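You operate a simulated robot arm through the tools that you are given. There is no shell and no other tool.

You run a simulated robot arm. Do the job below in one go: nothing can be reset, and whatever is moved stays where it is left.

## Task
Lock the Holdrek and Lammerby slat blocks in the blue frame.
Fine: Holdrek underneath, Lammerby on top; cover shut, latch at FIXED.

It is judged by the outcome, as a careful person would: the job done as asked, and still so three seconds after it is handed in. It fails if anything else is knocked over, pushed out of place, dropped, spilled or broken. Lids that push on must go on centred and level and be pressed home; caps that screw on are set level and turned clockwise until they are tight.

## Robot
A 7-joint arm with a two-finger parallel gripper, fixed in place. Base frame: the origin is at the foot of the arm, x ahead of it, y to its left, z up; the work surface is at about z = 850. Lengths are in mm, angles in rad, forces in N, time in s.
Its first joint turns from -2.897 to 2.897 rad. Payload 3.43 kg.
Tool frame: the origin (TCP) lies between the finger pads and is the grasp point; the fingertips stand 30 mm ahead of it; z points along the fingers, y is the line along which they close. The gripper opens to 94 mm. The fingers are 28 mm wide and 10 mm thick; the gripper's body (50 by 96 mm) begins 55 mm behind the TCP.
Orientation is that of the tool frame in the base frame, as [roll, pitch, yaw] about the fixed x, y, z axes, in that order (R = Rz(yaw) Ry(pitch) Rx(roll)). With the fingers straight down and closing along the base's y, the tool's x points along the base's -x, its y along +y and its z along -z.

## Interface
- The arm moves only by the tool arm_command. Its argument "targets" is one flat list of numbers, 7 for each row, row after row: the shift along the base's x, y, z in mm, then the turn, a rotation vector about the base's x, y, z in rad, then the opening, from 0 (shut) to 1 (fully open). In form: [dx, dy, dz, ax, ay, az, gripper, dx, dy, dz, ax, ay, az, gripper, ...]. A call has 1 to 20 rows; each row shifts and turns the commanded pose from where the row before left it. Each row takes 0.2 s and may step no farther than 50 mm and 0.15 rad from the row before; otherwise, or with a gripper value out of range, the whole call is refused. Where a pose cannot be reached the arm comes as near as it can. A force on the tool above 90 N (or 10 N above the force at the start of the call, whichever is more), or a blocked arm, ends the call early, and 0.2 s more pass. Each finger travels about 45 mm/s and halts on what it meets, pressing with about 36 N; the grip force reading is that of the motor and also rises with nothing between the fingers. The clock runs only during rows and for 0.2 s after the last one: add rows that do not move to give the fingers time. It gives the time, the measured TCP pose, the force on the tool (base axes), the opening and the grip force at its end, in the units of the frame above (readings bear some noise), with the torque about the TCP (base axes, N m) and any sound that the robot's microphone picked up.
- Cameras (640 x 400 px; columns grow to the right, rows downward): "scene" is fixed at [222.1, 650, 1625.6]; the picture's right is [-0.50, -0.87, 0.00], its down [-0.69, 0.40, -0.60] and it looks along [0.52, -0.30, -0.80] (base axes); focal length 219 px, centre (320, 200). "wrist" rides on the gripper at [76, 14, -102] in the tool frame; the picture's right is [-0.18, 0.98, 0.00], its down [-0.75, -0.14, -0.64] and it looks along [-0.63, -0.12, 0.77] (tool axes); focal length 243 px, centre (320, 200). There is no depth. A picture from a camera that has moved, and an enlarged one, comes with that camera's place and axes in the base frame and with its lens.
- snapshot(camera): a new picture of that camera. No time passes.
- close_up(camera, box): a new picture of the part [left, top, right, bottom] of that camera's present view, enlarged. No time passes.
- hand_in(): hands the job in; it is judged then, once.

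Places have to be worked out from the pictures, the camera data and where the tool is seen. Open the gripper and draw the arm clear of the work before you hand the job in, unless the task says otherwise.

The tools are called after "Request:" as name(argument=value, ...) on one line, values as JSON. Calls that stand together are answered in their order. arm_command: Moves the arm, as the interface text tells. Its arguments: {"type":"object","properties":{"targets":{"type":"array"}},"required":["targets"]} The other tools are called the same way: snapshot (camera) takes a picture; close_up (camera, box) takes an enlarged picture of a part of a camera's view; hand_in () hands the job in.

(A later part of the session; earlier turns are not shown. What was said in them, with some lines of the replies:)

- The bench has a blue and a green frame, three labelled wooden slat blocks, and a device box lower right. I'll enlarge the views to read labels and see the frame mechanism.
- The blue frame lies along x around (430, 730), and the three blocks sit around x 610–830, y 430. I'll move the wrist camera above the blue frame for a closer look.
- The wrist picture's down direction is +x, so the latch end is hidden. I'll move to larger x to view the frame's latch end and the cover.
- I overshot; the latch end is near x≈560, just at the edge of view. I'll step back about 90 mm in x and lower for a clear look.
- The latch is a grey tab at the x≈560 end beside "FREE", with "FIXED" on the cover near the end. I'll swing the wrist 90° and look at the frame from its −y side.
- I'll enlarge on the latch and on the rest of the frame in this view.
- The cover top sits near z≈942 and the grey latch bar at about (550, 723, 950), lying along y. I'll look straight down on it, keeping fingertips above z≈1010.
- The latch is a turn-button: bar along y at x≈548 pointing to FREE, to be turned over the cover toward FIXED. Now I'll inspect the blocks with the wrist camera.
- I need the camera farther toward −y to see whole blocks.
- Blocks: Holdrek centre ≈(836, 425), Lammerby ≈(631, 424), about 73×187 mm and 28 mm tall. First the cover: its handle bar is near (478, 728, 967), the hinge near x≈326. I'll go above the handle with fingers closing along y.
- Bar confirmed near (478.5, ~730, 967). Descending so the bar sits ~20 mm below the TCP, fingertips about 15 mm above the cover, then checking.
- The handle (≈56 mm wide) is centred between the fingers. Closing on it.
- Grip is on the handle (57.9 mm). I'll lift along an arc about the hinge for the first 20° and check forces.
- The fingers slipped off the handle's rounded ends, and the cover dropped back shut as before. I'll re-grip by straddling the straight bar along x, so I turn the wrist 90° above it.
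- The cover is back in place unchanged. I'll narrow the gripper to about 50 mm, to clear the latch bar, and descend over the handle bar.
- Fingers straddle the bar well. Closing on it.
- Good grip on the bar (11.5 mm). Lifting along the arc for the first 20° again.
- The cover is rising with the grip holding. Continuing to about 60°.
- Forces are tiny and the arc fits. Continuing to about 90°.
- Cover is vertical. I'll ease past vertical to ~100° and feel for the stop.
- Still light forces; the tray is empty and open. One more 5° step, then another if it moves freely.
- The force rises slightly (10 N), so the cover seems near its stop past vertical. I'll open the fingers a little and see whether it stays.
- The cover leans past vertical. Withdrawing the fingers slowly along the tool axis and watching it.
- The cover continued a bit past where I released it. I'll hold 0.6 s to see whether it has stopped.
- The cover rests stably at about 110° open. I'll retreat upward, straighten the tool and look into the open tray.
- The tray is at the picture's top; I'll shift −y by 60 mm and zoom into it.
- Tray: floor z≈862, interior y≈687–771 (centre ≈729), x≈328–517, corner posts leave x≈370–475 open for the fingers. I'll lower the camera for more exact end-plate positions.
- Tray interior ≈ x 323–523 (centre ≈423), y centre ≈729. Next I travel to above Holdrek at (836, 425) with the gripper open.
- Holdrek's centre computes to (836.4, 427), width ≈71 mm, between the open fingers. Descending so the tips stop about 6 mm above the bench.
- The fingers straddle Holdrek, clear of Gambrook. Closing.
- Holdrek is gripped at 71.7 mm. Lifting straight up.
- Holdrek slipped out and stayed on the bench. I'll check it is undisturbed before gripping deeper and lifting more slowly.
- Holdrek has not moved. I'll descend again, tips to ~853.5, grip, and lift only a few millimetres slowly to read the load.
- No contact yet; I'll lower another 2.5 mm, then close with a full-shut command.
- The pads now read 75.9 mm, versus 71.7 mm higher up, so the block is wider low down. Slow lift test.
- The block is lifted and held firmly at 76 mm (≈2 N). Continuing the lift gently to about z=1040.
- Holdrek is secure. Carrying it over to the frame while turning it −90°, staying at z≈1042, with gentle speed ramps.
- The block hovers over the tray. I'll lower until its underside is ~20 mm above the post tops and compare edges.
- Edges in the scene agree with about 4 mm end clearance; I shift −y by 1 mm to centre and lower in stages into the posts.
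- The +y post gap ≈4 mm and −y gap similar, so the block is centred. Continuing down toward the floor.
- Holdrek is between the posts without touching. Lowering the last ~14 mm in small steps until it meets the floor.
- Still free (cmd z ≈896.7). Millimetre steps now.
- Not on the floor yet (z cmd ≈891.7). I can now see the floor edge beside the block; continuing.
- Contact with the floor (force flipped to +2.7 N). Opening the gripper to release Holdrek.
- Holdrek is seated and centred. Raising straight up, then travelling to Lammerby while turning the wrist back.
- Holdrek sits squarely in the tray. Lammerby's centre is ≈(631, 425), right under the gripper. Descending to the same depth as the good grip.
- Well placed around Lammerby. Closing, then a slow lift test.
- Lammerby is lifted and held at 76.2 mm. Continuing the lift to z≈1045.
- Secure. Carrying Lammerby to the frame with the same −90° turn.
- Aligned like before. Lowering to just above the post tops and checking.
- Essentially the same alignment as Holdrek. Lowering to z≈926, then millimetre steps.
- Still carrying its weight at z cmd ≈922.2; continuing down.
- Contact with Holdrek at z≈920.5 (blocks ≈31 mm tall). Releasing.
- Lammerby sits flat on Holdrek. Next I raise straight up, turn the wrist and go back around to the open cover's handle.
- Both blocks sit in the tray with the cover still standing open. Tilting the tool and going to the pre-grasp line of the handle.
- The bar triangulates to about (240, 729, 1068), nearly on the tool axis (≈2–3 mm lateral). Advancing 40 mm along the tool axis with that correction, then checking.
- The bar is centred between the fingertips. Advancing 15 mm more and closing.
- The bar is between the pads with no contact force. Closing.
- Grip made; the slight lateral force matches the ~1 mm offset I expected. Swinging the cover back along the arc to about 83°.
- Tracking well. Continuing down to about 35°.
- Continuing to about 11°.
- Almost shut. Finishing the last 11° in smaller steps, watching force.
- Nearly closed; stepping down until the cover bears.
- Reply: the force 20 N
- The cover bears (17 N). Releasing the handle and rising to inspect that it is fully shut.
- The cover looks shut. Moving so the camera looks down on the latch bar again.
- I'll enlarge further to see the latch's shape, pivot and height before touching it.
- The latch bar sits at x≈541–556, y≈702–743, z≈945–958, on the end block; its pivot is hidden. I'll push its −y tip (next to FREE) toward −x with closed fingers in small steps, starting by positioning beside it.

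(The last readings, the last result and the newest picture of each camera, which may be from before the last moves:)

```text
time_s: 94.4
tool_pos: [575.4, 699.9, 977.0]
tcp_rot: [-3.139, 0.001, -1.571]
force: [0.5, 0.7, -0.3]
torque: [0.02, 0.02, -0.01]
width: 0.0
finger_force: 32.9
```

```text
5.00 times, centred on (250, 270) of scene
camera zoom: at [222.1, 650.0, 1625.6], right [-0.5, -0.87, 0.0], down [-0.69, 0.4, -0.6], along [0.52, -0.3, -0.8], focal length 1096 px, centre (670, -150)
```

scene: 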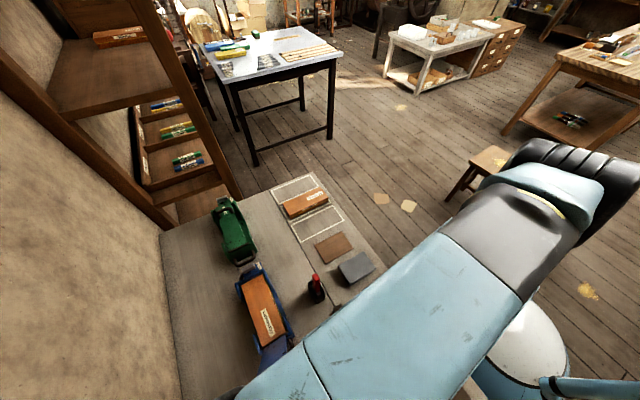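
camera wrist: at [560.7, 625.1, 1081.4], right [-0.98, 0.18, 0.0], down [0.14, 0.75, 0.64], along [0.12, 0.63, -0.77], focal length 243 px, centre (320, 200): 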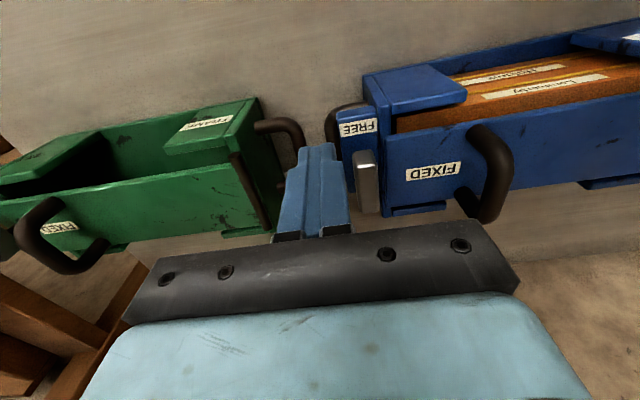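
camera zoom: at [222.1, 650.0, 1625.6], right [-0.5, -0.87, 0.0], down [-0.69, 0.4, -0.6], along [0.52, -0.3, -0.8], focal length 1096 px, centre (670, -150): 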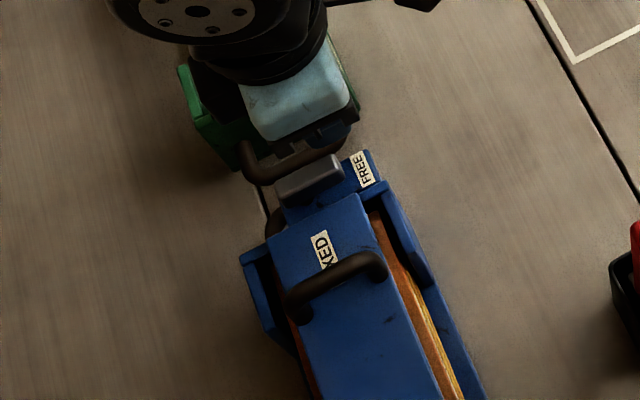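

The fingertips are level with the bar, ~9 mm to its +x side, overlapping its −y end. Pushing −x about 14 mm in small steps.

Request:
arm_command(targets=[-3, 0, 0, 0, 0, 0, 0, -3, 0, 0, 0, 0, 0, 0, -3, 0, 0, 0, 0, 0, 0, -3, 0, 0, 0, 0, 0, 0, -2, 0, 0, 0, 0, 0, 0])

Request:
close_up(camera="wrist", box=[240, 60, 440, 240])

Request:
close_up(camera="scene", box=[230, 250, 270, 280])

```text
time_s: 95.6
tool_pos: [559.9, 701.4, 978.9]
tcp_rot: [-3.14, -0.001, -1.57]
force: [-0.5, 0.0, -0.2]
torque: [0.02, -0.01, 0.01]
width: 0.0
finger_force: 33.1
```

```text
2.22 times, centred on (340, 150) of wrist
camera zoom: at [545.9, 625.5, 1082.8], right [-0.98, 0.18, 0.0], down [0.14, 0.75, 0.64], along [0.12, 0.63, -0.77], focal length 539 px, centre (276, 311)
```

zoom: 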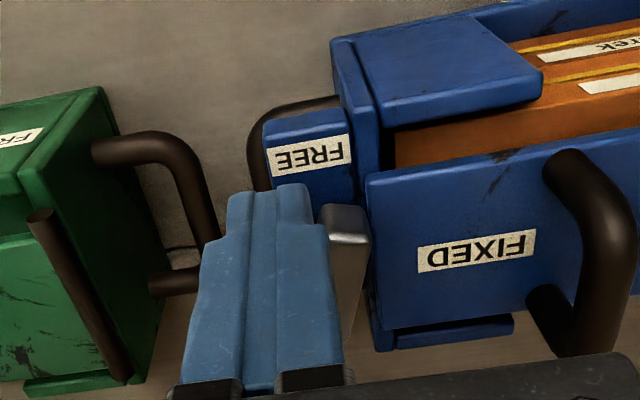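

```text
13.33 times, centred on (250, 265) of scene
camera zoom: at [222.1, 650.0, 1625.6], right [-0.5, -0.87, 0.0], down [-0.69, 0.4, -0.6], along [0.52, -0.3, -0.8], focal length 2922 px, centre (1253, -667)
```

zoom: 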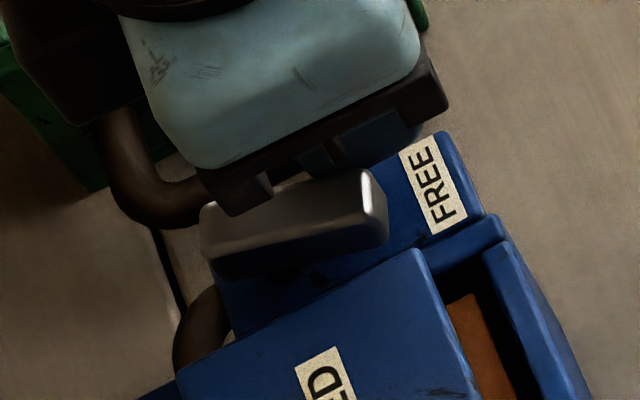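

The bar is turning easily, with its +y end nearly stationary, so the pivot is near (549, 733). I'll carry the push around that pivot, turning the fingers with it, to about 50°.

Request:
arm_command(targets=[-0.7, -1.0, 0, 0, 0, -0.0873, 0, -0.7, -1.0, 0, 0, 0, -0.0873, 0, -3.15, -0.7, 0, 0, 0, -0.0873, 0, -3.15, -0.7, 0, 0, 0, -0.0873, 0, -3.25, -0.15, 0, 0, 0, -0.0873, 0, -3.25, -0.15, 0, 0, 0, -0.0873, 0, -3.2, 0.45, 0, 0, 0, -0.0873, 0, -3.2, 0.45, 0, 0, 0, -0.0873, 0, -3.1, 1.0, 0, 0, 0, -0.0873, 0, -3.1, 1.0, 0, 0, 0, -0.0873, 0])

Request:
close_up(camera="wrist", box=[240, 60, 440, 240])

Request:
close_up(camera="scene", box=[220, 250, 280, 295])

```text
time_s: 97.8
tool_pos: [535.1, 700.3, 979.3]
tcp_rot: [-3.14, -0.001, -2.445]
force: [0.5, 0.4, 0.0]
torque: [0.0, 0.0, 0.0]
width: 0.0
finger_force: 32.5
```

```text
2.22 times, centred on (340, 150) of wrist
camera zoom: at [466.9, 663.2, 1082.5], right [-0.49, 0.87, 0.0], down [0.67, 0.38, 0.64], along [0.56, 0.31, -0.77], focal length 539 px, centre (276, 311)
```

zoom: 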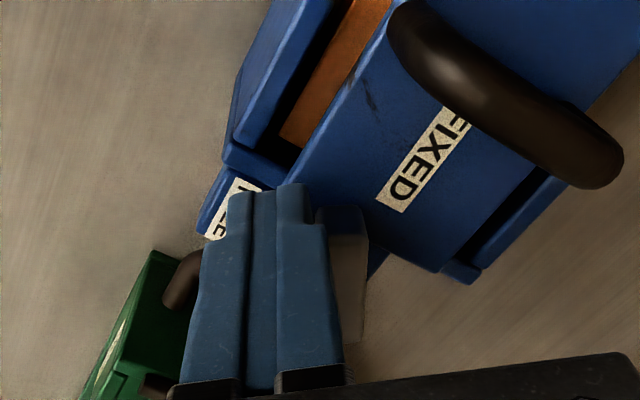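

```text
8.89 times, centred on (250, 272) of scene
camera zoom: at [222.1, 650.0, 1625.6], right [-0.5, -0.87, 0.0], down [-0.69, 0.4, -0.6], along [0.52, -0.3, -0.8], focal length 1948 px, centre (942, -444)
```

zoom: 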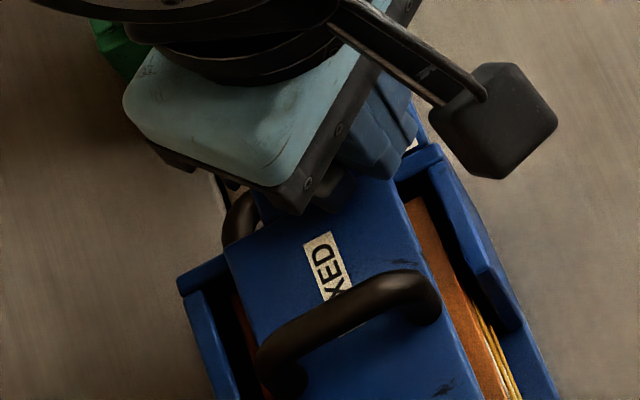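

The bar follows flush with the fingers. Continuing to about 80°.

Request:
arm_command(targets=[-2.85, 1.5, 0, 0, 0, -0.0873, 0, -2.85, 1.5, 0, 0, 0, -0.0873, 0, -2.55, 1.95, 0, 0, 0, -0.0873, 0, -2.55, 1.95, 0, 0, 0, -0.0873, 0, -2.15, 2.4, 0, 0, 0, -0.0873, 0, -2.15, 2.4, 0, 0, 0, -0.0873, 0])

Request:
close_up(camera="wrist", box=[240, 60, 440, 240])

Request:
close_up(camera="scene", box=[220, 250, 280, 295])

```text
time_s: 99.2
tool_pos: [520.1, 711.5, 978.2]
tcp_rot: [-3.141, 0.001, -2.968]
force: [0.7, -0.9, 0.2]
torque: [-0.01, 0.02, -0.02]
width: 0.0
finger_force: 33.2
```

```text
2.22 times, centred on (340, 150) of wrist
camera zoom: at [442.3, 713.8, 1082.4], right [0.01, 1.0, 0.0], down [0.77, -0.01, 0.64], along [0.64, -0.01, -0.77], focal length 539 px, centre (276, 311)
```

zoom: 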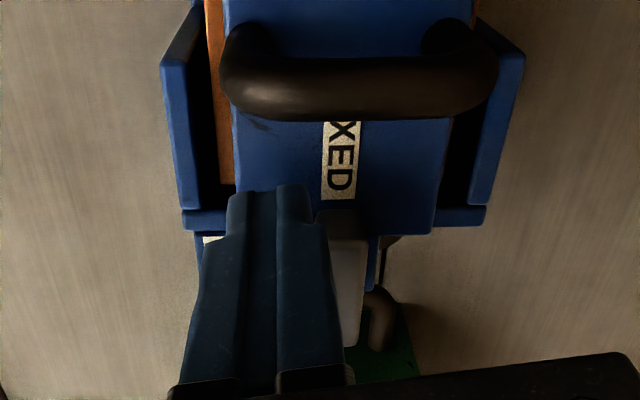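

```text
8.89 times, centred on (250, 272) of scene
camera zoom: at [222.1, 650.0, 1625.6], right [-0.5, -0.87, 0.0], down [-0.69, 0.4, -0.6], along [0.52, -0.3, -0.8], focal length 1948 px, centre (942, -444)
```

zoom: 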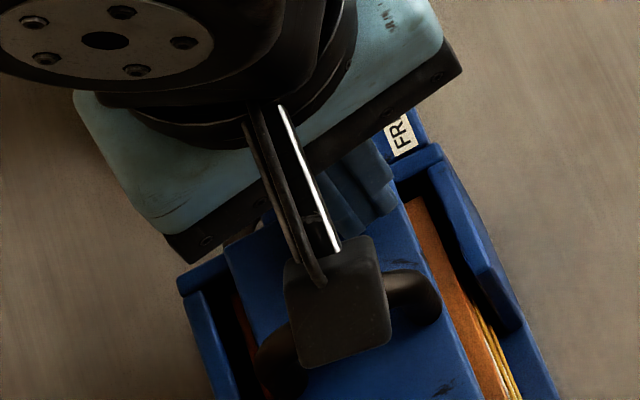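

The bar now points toward FIXED. Turning the last 10° and feeling for the stop.

Request:
arm_command(targets=[-1.75, 2.75, 0, 0, 0, -0.0873, 0, -1.75, 2.75, 0, 0, 0, -0.0873, 0, 0, 0, 0, 0, 0, 0, 0])

Request:
close_up(camera="wrist", box=[240, 60, 440, 240])

```text
time_s: 100.0
tool_pos: [517.5, 716.9, 979.2]
tcp_rot: [-3.14, 0.001, 3.14]
force: [4.4, -5.1, -0.8]
torque: [-0.15, -0.11, 0.0]
width: 0.0
finger_force: 33.0
```

```text
2.22 times, centred on (340, 150) of wrist
camera zoom: at [440.8, 732.6, 1082.7], right [0.19, 0.98, 0.0], down [0.75, -0.14, 0.64], along [0.63, -0.12, -0.77], focal length 539 px, centre (276, 311)
```

zoom: 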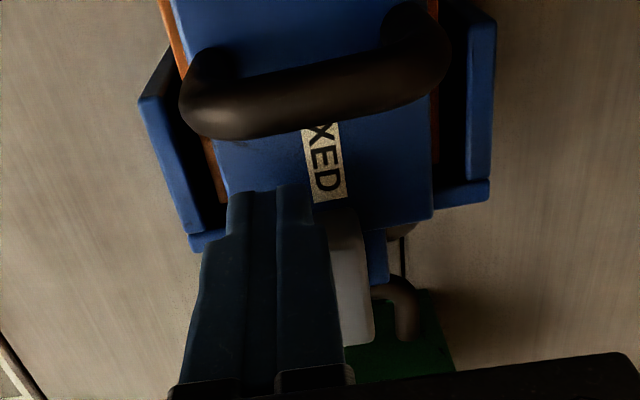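

Resistance appears (−5 N), which suggests the stop. A further 1.5 mm push to confirm it is home.

Request:
arm_command(targets=[0, 1, 0, 0, 0, 0, 0, 0, 0.8, 0, 0, 0, 0, 0, 0, 0, 0, 0, 0, 0, 0])

Request:
close_up(camera="wrist", box=[240, 60, 440, 240])

```text
time_s: 100.8
tool_pos: [515.8, 717.9, 978.7]
tcp_rot: [-3.142, 0.0, 3.14]
force: [0.7, -6.1, 5.5]
torque: [-0.07, -0.06, -0.01]
width: 0.0
finger_force: 32.6
```

```text
2.22 times, centred on (340, 150) of wrist
camera zoom: at [439.8, 734.4, 1082.6], right [0.18, 0.98, 0.0], down [0.75, -0.14, 0.64], along [0.63, -0.12, -0.77], focal length 539 px, centre (276, 311)
```

zoom: 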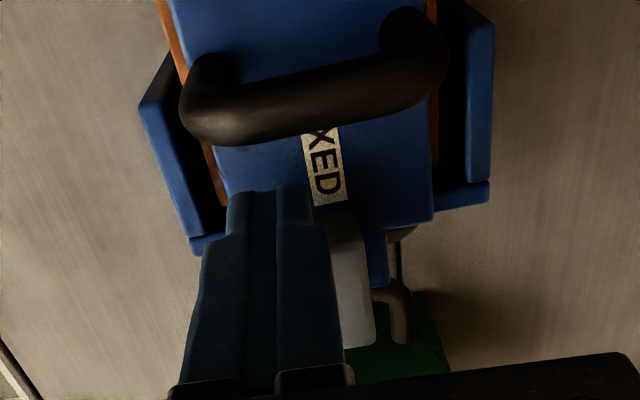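

I'll back off −y, rise, and view the latch from above to judge its angle.

Request:
arm_command(targets=[0, -8, 0, 0, 0, 0, 0, 0, -12, 0, 0, 0, 0, 0, 0, 0, 30, 0, 0, 0, 0, 20, 10, 45, 0, 0, 0, 0, 20, 10, 15, 0, 0, 0, 0, 0, 0, 0, 0, 0, 0, 0])

Request:
close_up(camera="wrist", box=[240, 20, 420, 180])

Request:
close_up(camera="scene", box=[220, 250, 280, 295])

```text
refused: row 4 steps farther than a row can; nothing moved
```

```text
2.50 times, centred on (330, 100) of wrist
camera zoom: at [439.8, 734.4, 1082.6], right [0.18, 0.98, 0.0], down [0.75, -0.14, 0.64], along [0.63, -0.12, -0.77], focal length 606 px, centre (295, 450)
```

zoom: 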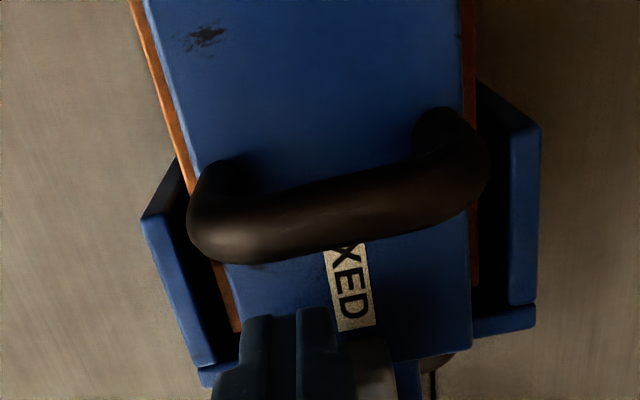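

```text
8.89 times, centred on (250, 272) of scene
camera zoom: at [222.1, 650.0, 1625.6], right [-0.5, -0.87, 0.0], down [-0.69, 0.4, -0.6], along [0.52, -0.3, -0.8], focal length 1948 px, centre (942, -444)
```

zoom: 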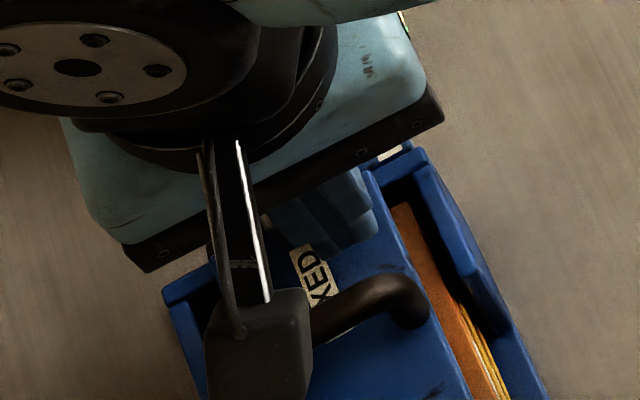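

That call was refused for one long row; repeating with shorter steps.

Request:
arm_command(targets=[0, -8, 0, 0, 0, 0, 0, 0, -12, 0, 0, 0, 0, 0, 0, 0, 30, 0, 0, 0, 0, 15, 10, 40, 0, 0, 0, 0, 20, 10, 25, 0, 0, 0, 0, 0, 0, 0, 0, 0, 0, 0])

Request:
close_up(camera="wrist", box=[240, 20, 420, 180])

Request:
close_up(camera="scene", box=[220, 250, 280, 295])

```text
time_s: 102.2
tool_pos: [551.0, 718.4, 1073.8]
tcp_rot: [-3.14, -0.001, 3.141]
force: [0.3, 0.2, 0.7]
torque: [-0.01, 0.01, -0.02]
width: 0.0
finger_force: 32.6
```

```text
2.50 times, centred on (330, 100) of wrist
camera zoom: at [474.6, 733.8, 1178.1], right [0.18, 0.98, 0.0], down [0.75, -0.14, 0.64], along [0.63, -0.12, -0.77], focal length 606 px, centre (295, 450)
```

zoom: 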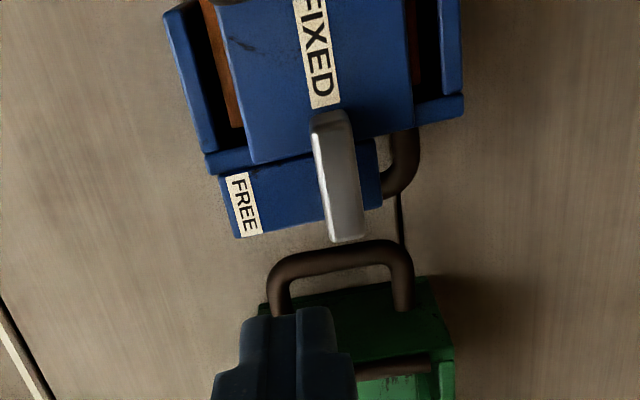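

```text
8.89 times, centred on (250, 272) of scene
camera zoom: at [222.1, 650.0, 1625.6], right [-0.5, -0.87, 0.0], down [-0.69, 0.4, -0.6], along [0.52, -0.3, -0.8], focal length 1948 px, centre (942, -444)
```

zoom: 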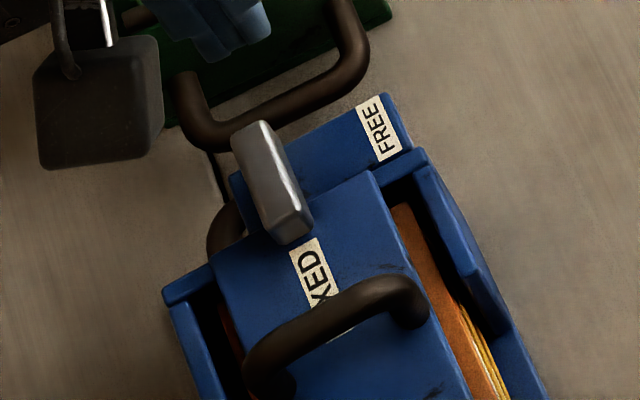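

The bar now lies over the cover pointing at FIXED. I'll zoom in to check its angle precisely and that the cover is fully down.

Request:
close_up(camera="wrist", box=[290, 30, 380, 120])

Request:
close_up(camera="scene", box=[235, 258, 270, 283])

Request:
snapshot(camera="scene")

```text
4.44 times, centred on (335, 75) of wrist
camera zoom: at [474.6, 733.8, 1178.1], right [0.18, 0.98, 0.0], down [0.75, -0.14, 0.64], along [0.63, -0.12, -0.77], focal length 1078 px, centre (253, 756)
```

zoom: 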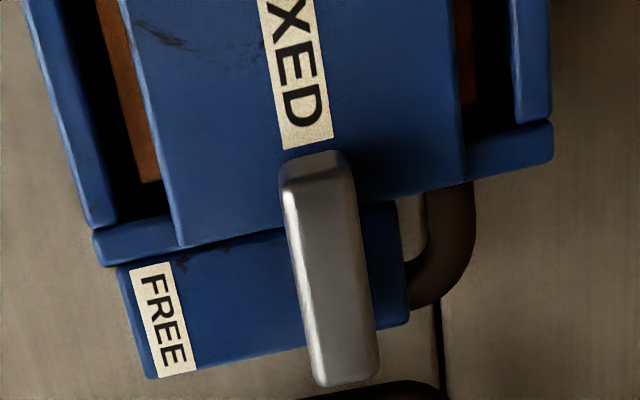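

```text
16.00 times, centred on (252, 270) of scene
camera zoom: at [222.1, 650.0, 1625.6], right [-0.5, -0.87, 0.0], down [-0.69, 0.4, -0.6], along [0.52, -0.3, -0.8], focal length 3507 px, centre (1400, -928)
```

zoom: 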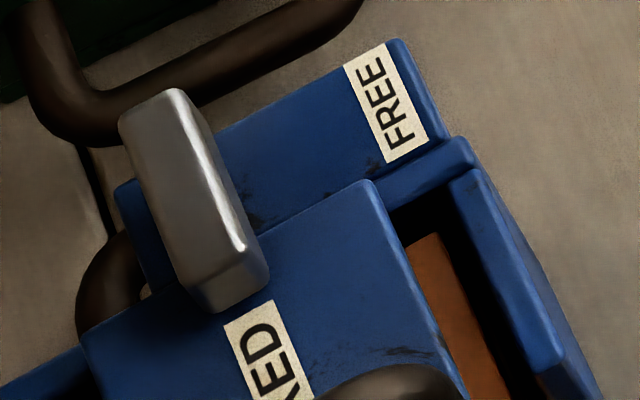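

```text
taken
```

scene: 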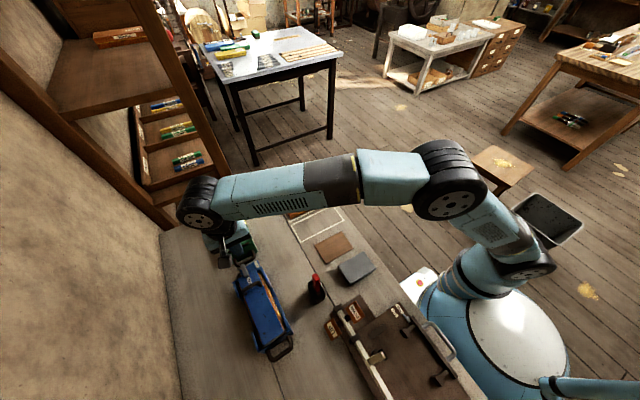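

The bar is at ≈90° (within ~1°), over the cover and in line with FIXED. I'll take the same scene crop as at the start to compare the cover's height.

Request:
close_up(camera="scene", box=[220, 250, 320, 370])

```text
3.33 times, centred on (270, 310) of scene
camera zoom: at [222.1, 650.0, 1625.6], right [-0.5, -0.87, 0.0], down [-0.69, 0.4, -0.6], along [0.52, -0.3, -0.8], focal length 731 px, centre (487, -167)
```

zoom: 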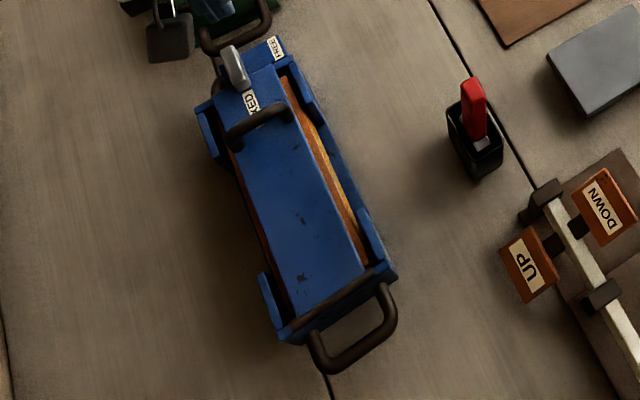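

The force I felt was the latch at its stop, with the frame's latch end sliding a few mm; the bar lies along the frame axis over the closed cover, and the cover's height matches the start. I'll open the gripper and draw the arm clear.

Request:
arm_command(targets=[0, 0, 40, 0, 0, 0, 0, 0, 0, 45, 0, 0, 0, 0.5, 0, 0, 45, 0, 0, 0, 1, 0, -40, 20, 0, 0, 0, 1, 0, -45, 0, 0, 0, 0, 1, 0, -45, 0, 0, 0, 0, 1, 0, -45, 0, 0, 0, 0, 1, 0, -45, 0, 0, 0, 0, 1, 0, -45, 0, 0, 0, 0, 1, 0, -45, 0, 0, 0, 0, 1, 0, 0, 0, 0, 0, 0, 1])

Request:
snapshot(camera="scene")

Request:
close_up(camera="scene", box=[200, 180, 320, 370])

Request:
close_up(camera="scene", box=[220, 250, 320, 370])

Request:
close_up(camera="scene", box=[220, 250, 280, 295])

```text
time_s: 104.6
tool_pos: [551.5, 409.4, 1223.8]
tcp_rot: [-3.139, 0.001, 3.141]
force: [0.7, 0.2, 0.0]
torque: [-0.03, 0.02, 0.01]
width: 94.2
finger_force: 0.1
```

```text
taken
```

scene: 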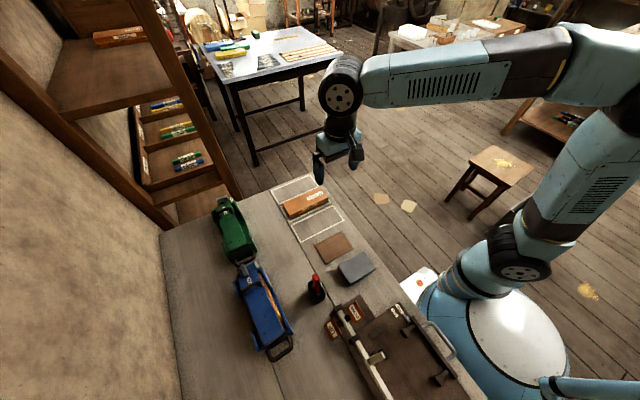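

```text
2.11 times, centred on (260, 275) of scene
camera zoom: at [222.1, 650.0, 1625.6], right [-0.5, -0.87, 0.0], down [-0.69, 0.4, -0.6], along [0.52, -0.3, -0.8], focal length 461 px, centre (446, 42)
```

zoom: 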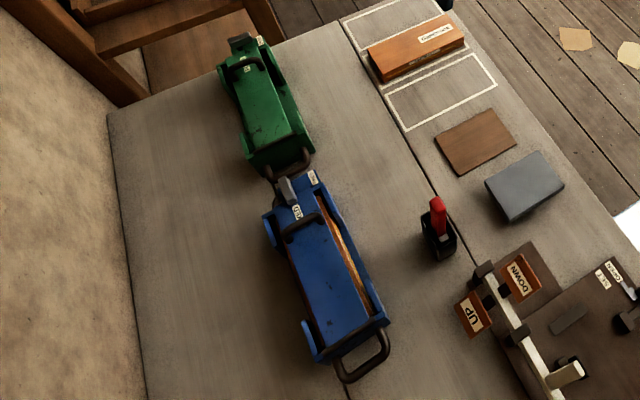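

```text
3.33 times, centred on (270, 310) of scene
camera zoom: at [222.1, 650.0, 1625.6], right [-0.5, -0.87, 0.0], down [-0.69, 0.4, -0.6], along [0.52, -0.3, -0.8], focal length 731 px, centre (487, -167)
```

zoom: 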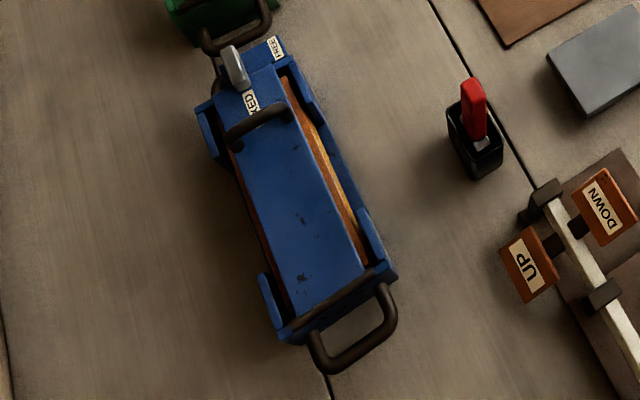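

```text
8.89 times, centred on (250, 272) of scene
camera zoom: at [222.1, 650.0, 1625.6], right [-0.5, -0.87, 0.0], down [-0.69, 0.4, -0.6], along [0.52, -0.3, -0.8], focal length 1948 px, centre (942, -444)
```

zoom: 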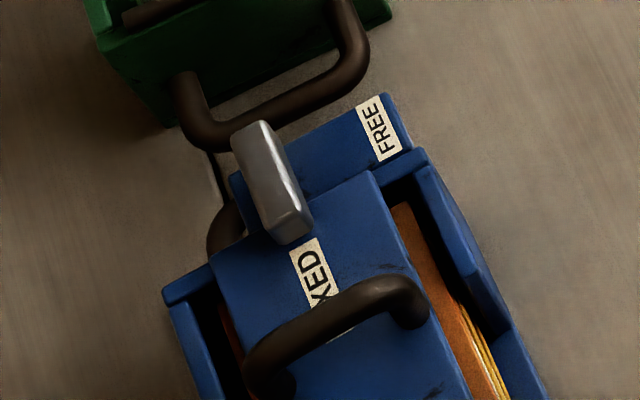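

Holdrek is underneath and Lammerby on top. The cover is shut, the latch bar points at FIXED, nothing else has been disturbed, and the arm is clear with the gripper open. Handing in.

Request:
hand_in()

```text
The job is handed in.
```

Holdrek and Lammerby are locked in the blue frame, and the job is handed in. Holdrek is underneath and Lammerby on top. The cover is shut, and the latch is against its stop at FIXED.

- **Frame moved slightly:** turning the latch home slid the latch end of the blue frame about 5 mm sideways on the bench. I left it there.
- **Slips along the way:** my first grip on the cover handle slipped and the cover dropped back shut. My first grip on Holdrek also slipped, but the block stayed in place. The second try worked both times.

In the last pictures nothing else on the bench looked disturbed. The gripper is open and the arm is clear of the work.
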